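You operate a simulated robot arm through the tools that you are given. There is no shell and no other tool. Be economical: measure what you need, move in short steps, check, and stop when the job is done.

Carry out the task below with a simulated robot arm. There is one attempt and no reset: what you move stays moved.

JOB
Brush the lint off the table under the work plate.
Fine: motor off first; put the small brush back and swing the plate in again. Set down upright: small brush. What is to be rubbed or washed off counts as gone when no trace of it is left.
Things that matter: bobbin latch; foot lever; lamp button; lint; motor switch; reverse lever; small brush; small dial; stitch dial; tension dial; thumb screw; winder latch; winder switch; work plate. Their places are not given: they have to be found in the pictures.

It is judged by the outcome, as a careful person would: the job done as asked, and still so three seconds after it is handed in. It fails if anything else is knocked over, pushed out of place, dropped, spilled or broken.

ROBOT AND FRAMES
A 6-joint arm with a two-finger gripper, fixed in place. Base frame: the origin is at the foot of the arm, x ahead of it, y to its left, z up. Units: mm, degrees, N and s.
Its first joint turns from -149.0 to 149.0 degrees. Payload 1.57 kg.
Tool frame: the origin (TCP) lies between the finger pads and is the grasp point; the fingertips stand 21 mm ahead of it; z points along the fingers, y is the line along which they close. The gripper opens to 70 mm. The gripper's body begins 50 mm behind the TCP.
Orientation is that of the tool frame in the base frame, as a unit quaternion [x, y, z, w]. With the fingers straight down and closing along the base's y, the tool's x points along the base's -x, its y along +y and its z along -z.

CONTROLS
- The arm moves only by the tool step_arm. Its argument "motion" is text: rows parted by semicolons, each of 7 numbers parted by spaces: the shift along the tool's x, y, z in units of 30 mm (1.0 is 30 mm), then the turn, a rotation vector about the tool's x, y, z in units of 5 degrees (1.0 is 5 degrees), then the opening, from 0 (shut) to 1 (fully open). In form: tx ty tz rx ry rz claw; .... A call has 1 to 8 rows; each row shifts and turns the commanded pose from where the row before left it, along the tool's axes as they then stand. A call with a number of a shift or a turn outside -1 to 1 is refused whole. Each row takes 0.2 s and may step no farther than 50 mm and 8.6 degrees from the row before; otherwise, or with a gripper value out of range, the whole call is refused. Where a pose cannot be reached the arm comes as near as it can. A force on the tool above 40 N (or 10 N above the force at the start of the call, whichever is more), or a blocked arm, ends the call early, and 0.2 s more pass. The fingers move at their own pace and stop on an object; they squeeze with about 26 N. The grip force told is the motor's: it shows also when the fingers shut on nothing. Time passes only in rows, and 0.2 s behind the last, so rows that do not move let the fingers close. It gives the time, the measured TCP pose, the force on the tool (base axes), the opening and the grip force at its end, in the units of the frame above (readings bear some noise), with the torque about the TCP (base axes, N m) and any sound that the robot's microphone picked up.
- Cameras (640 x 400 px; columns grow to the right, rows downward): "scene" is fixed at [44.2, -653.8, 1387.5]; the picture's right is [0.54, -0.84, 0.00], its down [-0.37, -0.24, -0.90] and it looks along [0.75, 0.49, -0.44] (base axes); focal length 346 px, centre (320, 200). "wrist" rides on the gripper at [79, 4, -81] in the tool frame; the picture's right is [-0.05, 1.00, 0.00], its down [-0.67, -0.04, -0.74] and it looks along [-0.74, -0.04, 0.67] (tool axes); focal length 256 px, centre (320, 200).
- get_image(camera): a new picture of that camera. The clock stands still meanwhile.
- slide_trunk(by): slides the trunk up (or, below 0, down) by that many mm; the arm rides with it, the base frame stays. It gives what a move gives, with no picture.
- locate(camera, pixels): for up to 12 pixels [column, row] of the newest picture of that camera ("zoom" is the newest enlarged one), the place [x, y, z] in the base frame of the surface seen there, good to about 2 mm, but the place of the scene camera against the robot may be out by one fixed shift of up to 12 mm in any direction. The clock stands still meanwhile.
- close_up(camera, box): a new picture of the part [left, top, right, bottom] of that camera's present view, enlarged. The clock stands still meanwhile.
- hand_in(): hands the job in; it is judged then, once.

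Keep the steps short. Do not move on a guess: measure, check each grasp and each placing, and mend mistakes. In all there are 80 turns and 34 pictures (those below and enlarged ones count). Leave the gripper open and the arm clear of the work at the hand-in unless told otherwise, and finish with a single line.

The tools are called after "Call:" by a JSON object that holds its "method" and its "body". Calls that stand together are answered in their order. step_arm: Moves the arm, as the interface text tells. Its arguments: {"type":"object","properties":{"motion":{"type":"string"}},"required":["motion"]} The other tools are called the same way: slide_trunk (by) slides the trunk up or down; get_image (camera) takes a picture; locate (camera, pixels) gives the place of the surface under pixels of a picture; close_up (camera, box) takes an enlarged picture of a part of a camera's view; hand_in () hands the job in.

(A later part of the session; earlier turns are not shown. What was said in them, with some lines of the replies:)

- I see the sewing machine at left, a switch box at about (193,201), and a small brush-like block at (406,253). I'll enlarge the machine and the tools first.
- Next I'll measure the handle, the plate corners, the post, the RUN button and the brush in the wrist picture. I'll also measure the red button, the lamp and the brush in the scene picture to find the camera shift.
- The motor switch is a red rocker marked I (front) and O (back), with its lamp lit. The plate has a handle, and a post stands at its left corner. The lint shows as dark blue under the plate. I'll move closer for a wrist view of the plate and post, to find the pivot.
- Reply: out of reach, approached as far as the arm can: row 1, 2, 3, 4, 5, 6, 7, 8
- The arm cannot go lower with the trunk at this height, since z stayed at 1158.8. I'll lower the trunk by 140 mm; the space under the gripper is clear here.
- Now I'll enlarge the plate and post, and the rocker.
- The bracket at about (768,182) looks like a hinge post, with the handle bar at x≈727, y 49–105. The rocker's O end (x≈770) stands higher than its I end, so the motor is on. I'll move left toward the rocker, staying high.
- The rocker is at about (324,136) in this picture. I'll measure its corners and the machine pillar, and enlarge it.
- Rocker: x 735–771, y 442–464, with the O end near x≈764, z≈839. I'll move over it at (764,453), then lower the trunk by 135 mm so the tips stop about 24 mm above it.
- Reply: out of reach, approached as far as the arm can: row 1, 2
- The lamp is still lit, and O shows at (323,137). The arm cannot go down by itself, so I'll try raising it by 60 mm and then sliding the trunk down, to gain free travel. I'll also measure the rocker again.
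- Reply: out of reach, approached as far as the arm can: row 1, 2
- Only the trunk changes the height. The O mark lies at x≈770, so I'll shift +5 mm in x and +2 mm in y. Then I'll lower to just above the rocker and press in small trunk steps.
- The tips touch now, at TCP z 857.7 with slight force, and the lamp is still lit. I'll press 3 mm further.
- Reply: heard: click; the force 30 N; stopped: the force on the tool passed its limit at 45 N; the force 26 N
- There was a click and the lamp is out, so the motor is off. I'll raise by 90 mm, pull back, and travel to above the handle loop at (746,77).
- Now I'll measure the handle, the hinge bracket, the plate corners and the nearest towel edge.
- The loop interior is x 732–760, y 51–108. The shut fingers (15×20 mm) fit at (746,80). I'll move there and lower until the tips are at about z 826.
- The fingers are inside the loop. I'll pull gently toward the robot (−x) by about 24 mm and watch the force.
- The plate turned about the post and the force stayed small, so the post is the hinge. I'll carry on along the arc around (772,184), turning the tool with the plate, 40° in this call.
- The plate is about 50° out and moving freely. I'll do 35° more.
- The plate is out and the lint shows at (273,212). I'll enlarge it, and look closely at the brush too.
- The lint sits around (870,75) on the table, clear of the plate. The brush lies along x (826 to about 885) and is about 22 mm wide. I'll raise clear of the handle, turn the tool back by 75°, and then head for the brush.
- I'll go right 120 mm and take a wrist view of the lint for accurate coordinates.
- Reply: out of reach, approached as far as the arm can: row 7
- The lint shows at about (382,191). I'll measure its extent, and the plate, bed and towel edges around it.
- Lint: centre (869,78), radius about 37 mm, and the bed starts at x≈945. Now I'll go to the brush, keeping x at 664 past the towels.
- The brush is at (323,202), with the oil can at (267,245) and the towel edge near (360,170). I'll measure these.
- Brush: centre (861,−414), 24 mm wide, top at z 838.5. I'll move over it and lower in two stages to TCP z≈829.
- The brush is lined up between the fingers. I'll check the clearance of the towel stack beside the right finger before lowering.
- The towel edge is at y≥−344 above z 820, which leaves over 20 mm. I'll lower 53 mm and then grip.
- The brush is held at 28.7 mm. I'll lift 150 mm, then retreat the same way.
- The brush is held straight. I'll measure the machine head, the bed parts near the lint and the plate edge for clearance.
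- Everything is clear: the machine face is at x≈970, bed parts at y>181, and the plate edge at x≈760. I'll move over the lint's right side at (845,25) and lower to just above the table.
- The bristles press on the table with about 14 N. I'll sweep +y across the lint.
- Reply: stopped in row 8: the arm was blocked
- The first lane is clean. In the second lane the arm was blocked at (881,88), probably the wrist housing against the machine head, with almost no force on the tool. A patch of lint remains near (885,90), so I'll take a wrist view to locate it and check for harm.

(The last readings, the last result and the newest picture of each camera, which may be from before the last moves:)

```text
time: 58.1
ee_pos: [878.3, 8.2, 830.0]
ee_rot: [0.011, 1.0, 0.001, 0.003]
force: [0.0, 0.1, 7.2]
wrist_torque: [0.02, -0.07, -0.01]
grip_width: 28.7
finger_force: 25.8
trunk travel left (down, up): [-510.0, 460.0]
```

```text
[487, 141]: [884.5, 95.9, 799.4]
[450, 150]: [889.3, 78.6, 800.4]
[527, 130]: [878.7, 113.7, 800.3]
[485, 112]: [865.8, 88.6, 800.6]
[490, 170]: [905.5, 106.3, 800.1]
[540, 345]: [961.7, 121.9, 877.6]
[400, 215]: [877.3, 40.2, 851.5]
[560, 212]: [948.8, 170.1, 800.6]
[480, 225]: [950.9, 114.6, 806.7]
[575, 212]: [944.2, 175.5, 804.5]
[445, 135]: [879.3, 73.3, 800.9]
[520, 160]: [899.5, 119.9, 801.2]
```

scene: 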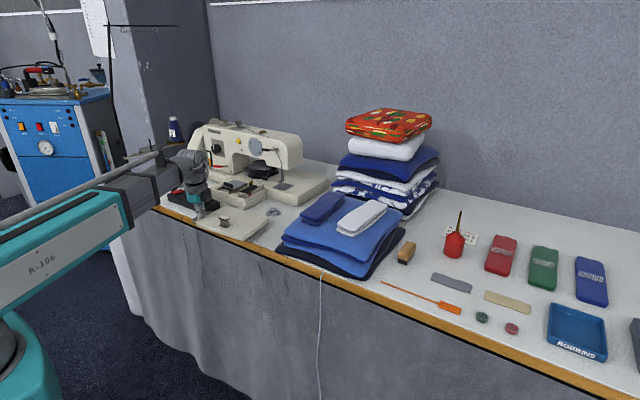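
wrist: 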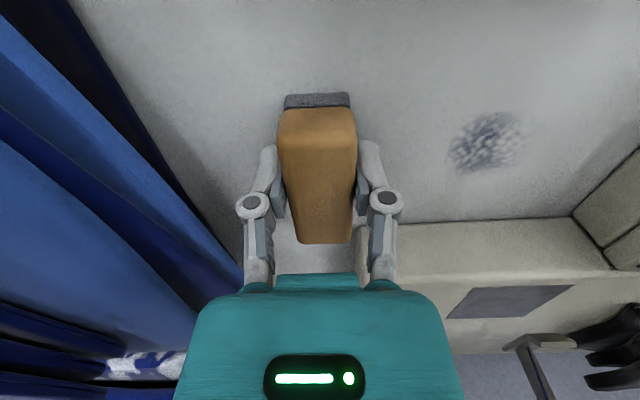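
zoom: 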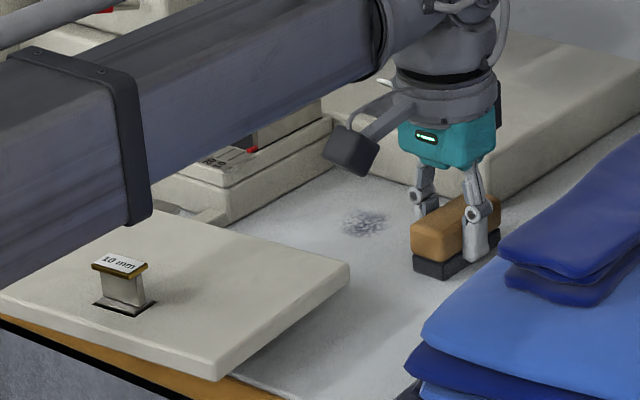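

The remaining patch is x 862–908, y 73–118. The wrist can't go far enough forward there, so I'll set the brush down here on clear table. I'll then regrip it 22 mm nearer its rear end, so the front reaches farther.

Call:
{"method": "step_arm", "body": {"motion": "0 0 0 0 0 0 0.5;0 0 0 0 0 0 0.6;0 0 0 0 0 0 0.6;0.37 0 0 0 0 -0.25 0.6;0.37 0 0 0 0 0 0.6;0 0 0 0 0 0 0.6"}}

Call:
{"method": "step_arm", "body": {"motion": "0 0 0 0 0 0 0.3;0 0 0 0 0 0 0;0 0 0 0 0 0 0;0 0 0 0 0 0 0"}}

```text
time: 59.5
ee_pos: [857.2, 10.8, 829.0]
ee_rot: [-0.002, 1.0, 0.001, 0.003]
force: [-0.5, -0.8, -0.1]
wrist_torque: [0.04, 0.01, -0.01]
grip_width: 42.0
finger_force: 0.0
trunk travel left (down, up): [-510.0, 460.0]
```

```text
time: 60.5
ee_pos: [856.6, 11.1, 829.8]
ee_rot: [-0.001, 1.0, 0.001, 0.003]
force: [-0.1, 0.4, 1.1]
wrist_torque: [0.02, -0.1, 0.04]
grip_width: 28.7
finger_force: 26.2
trunk travel left (down, up): [-510.0, 460.0]
```

I regripped at the rear end, so the brush front now reaches x≈911. I'll press 1 mm more and sweep +y to about y=115.

Call:
{"method": "slide_trunk", "body": {"by": -1.5}}

Call:
{"method": "step_arm", "body": {"motion": "0 0.5 0 0 0 0 0;0 0.5 0 0 0 0 0;0 0.5 0 0 0 0 0;0 0.5 0 0 0 0 0;0 0.5 0 0 0 0 0;0 0.4 0 0 0 0 0"}}

Call:
{"method": "step_arm", "body": {"motion": "0 0.3 0 0 0 0 0;0 0.3 0 0 0 0 0;0 0.3 0 0 0 0 0"}}

```text
time: 61.1
ee_pos: [856.4, 11.8, 829.1]
ee_rot: [-0.001, 1.0, 0.001, 0.003]
force: [4.9, -2.6, 19.0]
wrist_torque: [-0.12, -0.25, 0.03]
grip_width: 28.8
finger_force: 26.3
trunk travel left (down, up): [-509.0, 461.0]
```

```text
time: 62.5
ee_pos: [855.9, 97.8, 828.0]
ee_rot: [0.0, 1.0, 0.001, 0.003]
force: [-1.2, -4.0, 14.6]
wrist_torque: [-0.1, -0.01, -0.04]
grip_width: 28.6
finger_force: 26.1
trunk travel left (down, up): [-509.0, 461.0]
```

```text
time: 63.3
ee_pos: [856.2, 124.0, 828.2]
ee_rot: [0.0, 1.0, 0.001, 0.002]
force: [0.3, -3.3, 14.1]
wrist_torque: [-0.1, -0.01, 0.0]
grip_width: 28.5
finger_force: 26.6
trunk travel left (down, up): [-509.0, 461.0]
```

No blocking this time. I'll do two more passes over the patch, going 4 mm farther forward, and end at y≈20.

Call:
{"method": "step_arm", "body": {"motion": "0 -0.5 0 0 0 0 0;0 -0.5 0 0 0 0 0;0 -0.5 0 0 0 0 0;0 -0.5 0 0 0 0 0;-0.13 0 0 0 0 0 0;0 0.5 0 0 0 0 0;0 0.5 0 0 0 0 0;0 0.5 0 0 0 0 0"}}

Call:
{"method": "step_arm", "body": {"motion": "0 0.4 0 0 0 0 0;0 -0.5 0 0 0 0 0;0 -0.5 0 0 0 0 0;0 -0.5 0 0 0 0 0;0 -0.5 0 0 0 0 0;0 -0.5 0 0 0 0 0;0 -0.5 0 0 0 0 0;0 -0.5 0 0 0 0 0"}}

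Call:
{"method": "close_up", "body": {"camera": "wrist", "box": [320, 20, 640, 220]}}

```text
time: 65.1
ee_pos: [860.9, 108.4, 827.9]
ee_rot: [0.0, 1.0, 0.001, 0.002]
force: [-0.1, -1.6, 11.2]
wrist_torque: [-0.1, 0.0, 0.01]
grip_width: 28.6
finger_force: 25.5
trunk travel left (down, up): [-509.0, 461.0]
```

```text
time: 66.9
ee_pos: [861.0, 17.0, 829.6]
ee_rot: [-0.001, 1.0, 0.0, 0.002]
force: [0.1, 2.7, 10.8]
wrist_torque: [0.08, 0.04, 0.01]
grip_width: 28.5
finger_force: 26.3
trunk travel left (down, up): [-509.0, 461.0]
```

```text
2.00 times, centred on (480, 120) of wrist
```

zoom: 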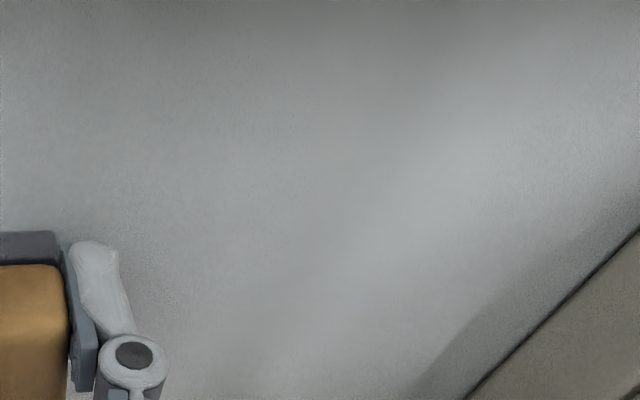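

The table is clean. I'll lift the brush and carry it back by the same route. The target TCP is (838.5,−415), because of the new grip offset.

Call:
{"method": "slide_trunk", "body": {"by": 152}}

Call:
{"method": "step_arm", "body": {"motion": "0.94 0 0 0 0 0 0;0.94 0 0 0 0 0 0;0.94 0 0 0 0 0 0;0.94 0 0 0 0 0 0;0.94 0 0 0 0 0 0;0.94 0 0 0 0 0 0;0.94 0 0 0 0 0 0;0 -1 0 0 0 0 0"}}

Call:
{"method": "step_arm", "body": {"motion": "0 -1 0 0 0 0 0;0 -1 0 0 0 0 0;0 -1 0 0 0 0 0;0 -1 0 0 0 0 0;0 -1 0 0 0 0 0;0 -1 0 0 0 0 0;0 -1 0 0 0 0 0;0 -1 0 0 0 0 0"}}

Call:
{"method": "step_arm", "body": {"motion": "0 -1 0 0 0 0 0;0 -1 0 0 0 0 0;0 -1 0 0 0 0 0;0 -1 0 0 0 0 0;0 -1 0 0 0 0 0;0 -0.3 0 0 0 0 0;0 0 0 0 0 0 0"}}

```text
time: 68.6
ee_pos: [861.5, 17.9, 979.3]
ee_rot: [-0.001, 1.0, 0.001, 0.002]
force: [0.1, 0.9, -1.0]
wrist_torque: [-0.01, 0.03, -0.03]
grip_width: 28.7
finger_force: 26.0
trunk travel left (down, up): [-661.0, 309.0]
```

```text
time: 70.4
ee_pos: [664.1, -13.3, 980.0]
ee_rot: [0.0, 1.0, 0.0, 0.002]
force: [0.8, -0.4, -0.5]
wrist_torque: [-0.05, 0.01, 0.02]
grip_width: 28.7
finger_force: 25.9
out of reach, approached as far as the arm can: row 6
trunk travel left (down, up): [-661.0, 309.0]
```

```text
time: 72.2
ee_pos: [664.6, -252.1, 980.5]
ee_rot: [-0.001, 1.0, 0.002, 0.002]
force: [0.1, -0.7, -1.3]
wrist_torque: [-0.01, 0.02, -0.02]
grip_width: 28.4
finger_force: 25.7
trunk travel left (down, up): [-661.0, 309.0]
```

```text
time: 73.8
ee_pos: [663.3, -410.7, 978.9]
ee_rot: [0.0, 1.0, 0.001, 0.002]
force: [-0.1, 0.2, -1.3]
wrist_torque: [0.03, 0.03, 0.03]
grip_width: 28.2
finger_force: 25.7
trunk travel left (down, up): [-661.0, 309.0]
```

I'll move forward over the brush's old spot and lower.

Call:
{"method": "step_arm", "body": {"motion": "-0.97 -0.02 0 0 0 0 0;-0.97 -0.02 0 0 0 0 0;-0.97 -0.02 0 0 0 0 0;-0.97 -0.02 0 0 0 0 0;-0.97 -0.02 0 0 0 0 0;-0.97 -0.02 0 0 0 0 0;0 0 0 0 0 0 0"}}

Call:
{"method": "slide_trunk", "body": {"by": -146}}

Call:
{"method": "slide_trunk", "body": {"by": -3.5}}

```text
time: 75.4
ee_pos: [838.5, -413.4, 979.8]
ee_rot: [0.0, 1.0, 0.001, 0.001]
force: [0.7, -0.1, -1.5]
wrist_torque: [0.01, 0.01, 0.01]
grip_width: 28.5
finger_force: 26.0
trunk travel left (down, up): [-661.0, 309.0]
```

```text
time: 77.2
ee_pos: [837.5, -413.7, 833.2]
ee_rot: [0.0, 1.0, 0.001, 0.003]
force: [0.5, 0.1, -0.7]
wrist_torque: [-0.03, 0.0, 0.01]
grip_width: 28.6
finger_force: 26.0
trunk travel left (down, up): [-515.0, 455.0]
```

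```text
time: 77.7
ee_pos: [838.5, -413.4, 830.5]
ee_rot: [0.0, 1.0, 0.001, 0.002]
force: [-0.9, 0.3, -1.2]
wrist_torque: [-0.03, 0.06, 0.03]
grip_width: 28.8
finger_force: 25.9
trunk travel left (down, up): [-511.0, 459.0]
```

No contact force yet, so I'll lower 1 mm more and then release.

Call:
{"method": "slide_trunk", "body": {"by": -1}}

Call:
{"method": "step_arm", "body": {"motion": "0 0 0 0 0 0 0.45;0 0 0 0 0 0 0.6;0 0 0 0 0 0 0.65;0 0 0 0 0 0 0.65"}}

Call:
{"method": "slide_trunk", "body": {"by": 150}}

Call:
{"method": "step_arm", "body": {"motion": "0.97 0 0 0 0 0 0.6;0.97 0 0 0 0 0 0.5;0.97 0 0 0 0 0 0.3;0.97 0 0 0 0 0 0;0.97 0 0 0 0 0 0;0.97 0 0 0 0 0 0;0 0 0 0 0 0 0"}}

Call:
{"method": "get_image", "body": {"camera": "scene"}}

```text
time: 78.2
ee_pos: [837.5, -412.7, 830.0]
ee_rot: [0.0, 1.0, 0.001, 0.003]
force: [0.5, 0.1, -0.9]
wrist_torque: [0.03, 0.02, -0.01]
grip_width: 28.7
finger_force: 25.7
trunk travel left (down, up): [-510.0, 460.0]
```

```text
time: 79.2
ee_pos: [838.5, -413.4, 830.2]
ee_rot: [0.0, 1.0, 0.001, 0.002]
force: [0.2, 0.5, 0.5]
wrist_torque: [0.0, 0.0, 0.04]
grip_width: 45.4
finger_force: 0.0
trunk travel left (down, up): [-510.0, 460.0]
```

```text
time: 80.9
ee_pos: [838.3, -414.3, 978.9]
ee_rot: [0.0, 1.0, 0.0, 0.002]
force: [0.2, 0.5, 0.0]
wrist_torque: [-0.03, -0.02, 0.0]
grip_width: 45.6
finger_force: 0.0
trunk travel left (down, up): [-660.0, 310.0]
```

```text
time: 82.5
ee_pos: [662.8, -412.1, 979.5]
ee_rot: [0.0, 1.0, 0.001, 0.002]
force: [-0.5, -0.7, 0.3]
wrist_torque: [-0.01, -0.01, -0.01]
grip_width: 0.0
finger_force: 26.1
trunk travel left (down, up): [-660.0, 310.0]
```

```text
2 pictures are left
```

scene: 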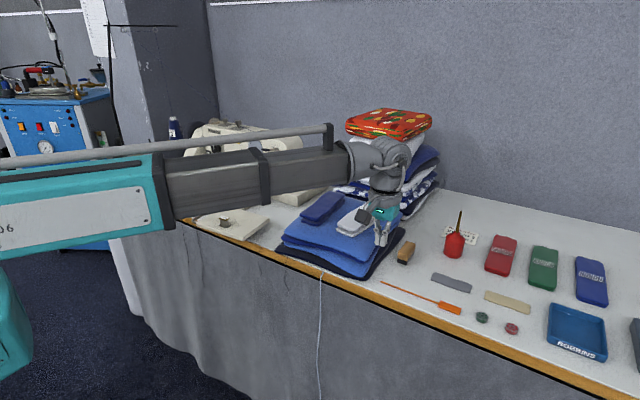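

The brush stands upright at its old spot. Now I'll return to the handle, staying high.

Call:
{"method": "step_arm", "body": {"motion": "0 1 0 0 0 0 0;0 1 0 0 0 0 0;0 1 0 0 0 0 0;0 1 0 0 0 0 0;0 1 0 0 0 0 0;0 1 0 0 0 0 0;0 1 0 0 0 0 0;0 1 0 0 0 0 0"}}

Call:
{"method": "step_arm", "body": {"motion": "0 1 0 0 0 0 0;0 1 0 0 0 0 0;0 1 0 0 0 0 0;0 1 0 0 0 0 0;0 1 0 0 0 0 0;0 1 0 0 0 0 0;0 1 0 0 0 0 0;0 1 0 0 0 0 0"}}

Call:
{"method": "step_arm", "body": {"motion": "0 1 0 0 0 0 0;0 1 0 0 0 0 0;0 1 0 0 0 0 0;0 1 0 0 0 0 0;0 0.6 0 0 0 0 0;0 0 0 0 0 1 0;0 0 0 0 0 1 0;0 0 0 0 0 1 0"}}

Call:
{"method": "step_arm", "body": {"motion": "0 0 0 0 0 1 0;0 0 0 0 0 1 0;0 0 0 0 0 1 0;0 0 0 0 0 1 0;0 0 0 0 0 1 0;0 0 0 0 0 1 0;0 0 0 0 0 1 0;0 0 0 0 0 1 0"}}

Call:
{"method": "step_arm", "body": {"motion": "0 0 0 0 0 1 0;0 0 0 0 0 1 0;0 0 0 0 0 1 0;0 0 0 0 0 1 0;0 0 0 0 0 0 0"}}

```text
time: 84.3
ee_pos: [663.1, -171.5, 978.6]
ee_rot: [0.0, 1.0, 0.001, 0.002]
force: [0.5, -0.7, -0.3]
wrist_torque: [0.0, 0.01, -0.01]
grip_width: 0.1
finger_force: 26.2
trunk travel left (down, up): [-660.0, 310.0]
```

```text
time: 86.1
ee_pos: [662.6, 67.5, 978.8]
ee_rot: [0.001, 1.0, 0.001, 0.003]
force: [-0.4, -0.4, 0.0]
wrist_torque: [-0.01, -0.02, 0.02]
grip_width: 0.0
finger_force: 26.1
trunk travel left (down, up): [-660.0, 310.0]
```

```text
time: 87.9
ee_pos: [661.3, 203.9, 979.2]
ee_rot: [0.131, 0.991, 0.001, 0.002]
force: [0.9, -0.2, -0.2]
wrist_torque: [0.03, 0.0, -0.01]
grip_width: 0.0
finger_force: 26.3
trunk travel left (down, up): [-660.0, 310.0]
```

```text
time: 89.7
ee_pos: [662.7, 204.1, 978.9]
ee_rot: [0.462, 0.887, 0.002, 0.002]
force: [-0.1, 0.3, 0.2]
wrist_torque: [-0.01, -0.03, 0.01]
grip_width: 0.1
finger_force: 25.9
trunk travel left (down, up): [-660.0, 310.0]
```

```text
time: 90.9
ee_pos: [661.6, 205.2, 978.2]
ee_rot: [0.609, 0.793, 0.002, 0.002]
force: [-0.3, -0.2, -0.7]
wrist_torque: [0.02, 0.0, 0.0]
grip_width: 0.0
finger_force: 26.5
trunk travel left (down, up): [-660.0, 310.0]
```

I'm back over the earlier handle pose, turned 75°. I'll take a wrist picture to check where the loop lies.

Call:
{"method": "get_image", "body": {"camera": "wrist"}}

```text
1 pictures are left
```

wrist: 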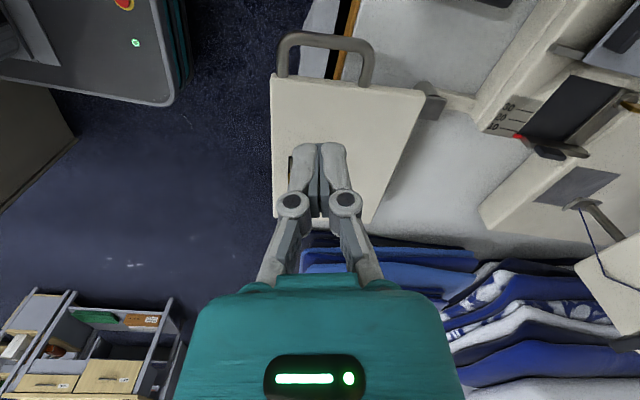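

Call:
{"method": "locate", "body": {"camera": "wrist", "pixels": [[322, 38], [283, 65], [365, 75], [320, 80], [285, 75], [422, 92], [436, 100], [276, 78], [300, 37], [350, 42]]}}

```text
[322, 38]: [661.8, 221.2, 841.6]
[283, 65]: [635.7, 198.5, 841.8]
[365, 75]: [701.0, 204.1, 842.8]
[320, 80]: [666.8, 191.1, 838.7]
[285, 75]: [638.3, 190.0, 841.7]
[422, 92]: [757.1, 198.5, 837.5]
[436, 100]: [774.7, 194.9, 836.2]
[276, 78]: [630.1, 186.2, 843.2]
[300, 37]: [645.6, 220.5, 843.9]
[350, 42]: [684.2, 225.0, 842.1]
```

The loop interior at x≈662 runs from y≈190 to 216.5. The fingers at y≈205 fit, so I'll nudge 1.5 mm toward the centre and lower 131 mm in two stages.

Call:
{"method": "step_arm", "body": {"motion": "-0.05 0 0 0 0 0 0;0 0 0 0 0 0 0"}}

Call:
{"method": "slide_trunk", "body": {"by": -108}}

Call:
{"method": "slide_trunk", "body": {"by": -23}}

```text
time: 91.5
ee_pos: [661.3, 204.8, 979.6]
ee_rot: [0.609, 0.793, 0.002, 0.001]
force: [-0.1, 0.7, 0.2]
wrist_torque: [-0.04, 0.0, 0.01]
grip_width: 0.0
finger_force: 25.7
trunk travel left (down, up): [-660.0, 310.0]
```

```text
time: 92.9
ee_pos: [662.2, 204.5, 870.1]
ee_rot: [0.608, 0.794, 0.002, 0.001]
force: [0.5, 0.0, 0.2]
wrist_torque: [0.01, -0.01, 0.01]
grip_width: 0.0
finger_force: 25.8
trunk travel left (down, up): [-552.0, 418.0]
```

```text
time: 93.6
ee_pos: [662.8, 203.8, 848.9]
ee_rot: [0.609, 0.793, 0.001, 0.002]
force: [0.2, 0.2, -0.6]
wrist_torque: [-0.02, 0.01, 0.01]
grip_width: 0.0
finger_force: 26.2
trunk travel left (down, up): [-529.0, 441.0]
```

The fingers are in the loop with no contact. I'll swing the plate back along the same arc, 40° first.

Call:
{"method": "step_arm", "body": {"motion": "-0.2996 -0.13 0 0 0 -1 0;-0.2996 -0.13 0 0 0 -1 0;-0.2996 -0.13 0 0 0 -1 0;-0.2996 -0.13 0 0 0 -1 0;-0.2996 -0.13 0 0 0 -1 0;-0.2996 -0.13 0 0 0 -1 0;-0.2996 -0.13 0 0 0 -1 0;-0.2996 -0.13 0 0 0 -1 0"}}

Call:
{"method": "step_arm", "body": {"motion": "-0.2996 -0.13 0 0 0 -1 0;-0.2996 -0.13 0 0 0 -1 0;-0.2996 -0.13 0 0 0 -1 0;-0.2996 -0.13 0 0 0 -1 0;-0.2996 -0.13 0 0 0 -1 0;-0.2996 -0.13 0 0 0 -1 0;-0.2996 -0.13 0 0 0 -1 0"}}

```text
time: 95.4
ee_pos: [674.5, 127.7, 849.0]
ee_rot: [0.299, 0.954, 0.001, 0.002]
force: [-0.6, -0.8, 0.4]
wrist_torque: [0.02, -0.01, 0.0]
grip_width: 0.0
finger_force: 26.0
trunk travel left (down, up): [-529.0, 441.0]
```

```text
time: 97.0
ee_pos: [725.2, 80.3, 847.5]
ee_rot: [-0.002, 1.0, 0.001, 0.003]
force: [0.2, 0.7, 0.0]
wrist_torque: [0.02, 0.01, 0.0]
grip_width: 0.0
finger_force: 26.4
trunk travel left (down, up): [-529.0, 441.0]
```

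I'm at (725,80), untwisted. I'll push the last part in +x slowly and watch the force.

Call:
{"method": "step_arm", "body": {"motion": "-0.22 -0.04 0 0 0 0 0;-0.22 -0.04 0 0 0 0 0;-0.22 -0.04 0 0 0 0 0;-0.2 -0.03 0 0 0 0 0"}}

Call:
{"method": "step_arm", "body": {"motion": "-0.08 0 0 0 0 0 0;-0.08 0 0 0 0 0 0;-0.08 0 0 0 0 0 0"}}

```text
time: 98.0
ee_pos: [750.5, 77.7, 847.2]
ee_rot: [-0.001, 1.0, 0.001, 0.003]
force: [0.7, -1.2, 0.3]
wrist_torque: [-0.02, 0.01, 0.01]
grip_width: 0.0
finger_force: 26.0
trunk travel left (down, up): [-529.0, 441.0]
```

```text
time: 99.0
ee_pos: [752.1, 76.7, 848.2]
ee_rot: [-0.002, 1.0, 0.001, -0.003]
force: [-7.2, -0.4, -3.0]
wrist_torque: [0.0, 0.05, -0.03]
grip_width: 0.0
finger_force: 29.0
trunk travel left (down, up): [-529.0, 441.0]
stopped in row 3: the force on the tool passed its limit at 42 N (the readings are from after the stop); the commanded pose is now the measured one
```

A firm stop at x≈752 means the plate is fully in. I'll back off 5 mm to mid-loop, raise out, draw back and open.

Call:
{"method": "step_arm", "body": {"motion": "0.09 0 0 0 0 0 0;0.09 0 0 0 0 0 0;0 0 0 0 0 0 0"}}

Call:
{"method": "slide_trunk", "body": {"by": 140}}

Call:
{"method": "step_arm", "body": {"motion": "0.9 0 0 0 0 0 0.3;0.9 0 0 0 0 0 0.6;0.9 0 0 0 0 0 1;0 0 0 0 0 0 1;0 0 0 0 0 0 1"}}

Call:
{"method": "get_image", "body": {"camera": "wrist"}}

```text
time: 99.8
ee_pos: [748.2, 77.0, 848.9]
ee_rot: [-0.001, 1.0, 0.001, -0.002]
force: [0.0, -0.2, -0.1]
wrist_torque: [-0.02, 0.03, 0.01]
grip_width: 0.0
finger_force: 28.9
trunk travel left (down, up): [-529.0, 441.0]
```

```text
time: 101.4
ee_pos: [747.1, 75.9, 986.8]
ee_rot: [-0.001, 1.0, 0.0, -0.002]
force: [0.8, 0.2, 0.0]
wrist_torque: [-0.02, -0.02, -0.01]
grip_width: 0.0
finger_force: 28.2
trunk travel left (down, up): [-669.0, 301.0]
```

```text
time: 102.6
ee_pos: [669.0, 76.6, 988.7]
ee_rot: [0.0, 1.0, 0.001, -0.003]
force: [-0.1, 0.0, 0.1]
wrist_torque: [-0.02, 0.0, -0.01]
grip_width: 70.2
finger_force: 0.1
trunk travel left (down, up): [-669.0, 301.0]
```

```text
0 pictures are left
```

wrist: 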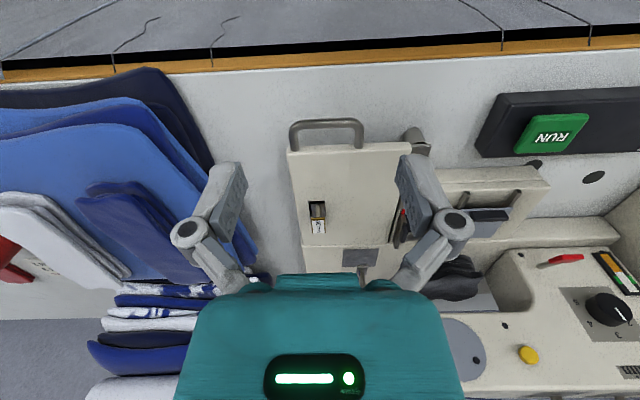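

The plate looks seated. I'll compare its edges with the first measurements.

Call:
{"method": "locate", "body": {"camera": "wrist", "pixels": [[326, 125], [290, 153], [407, 145], [295, 135], [358, 132], [302, 245], [385, 245]]}}

```text
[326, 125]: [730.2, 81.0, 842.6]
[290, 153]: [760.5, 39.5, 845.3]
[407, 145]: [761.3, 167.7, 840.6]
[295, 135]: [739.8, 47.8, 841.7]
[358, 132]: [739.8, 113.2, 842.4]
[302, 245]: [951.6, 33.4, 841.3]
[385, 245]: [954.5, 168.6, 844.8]
```

The front corners are at (760.5,39.5) and (761,168), the same as at the start. The motor lamp is out, the brush is back and upright, and the gripper is open and clear. I'll hand in.

Call:
{"method": "hand_in", "body": {}}

```text
The job is handed in.
```

The job is handed in: motor off, lint brushed away, small brush back upright in its place, and work plate swung in again. In one sweep the arm stopped against something it could not see, probably the machine head; I saw no harm in the views that followed.
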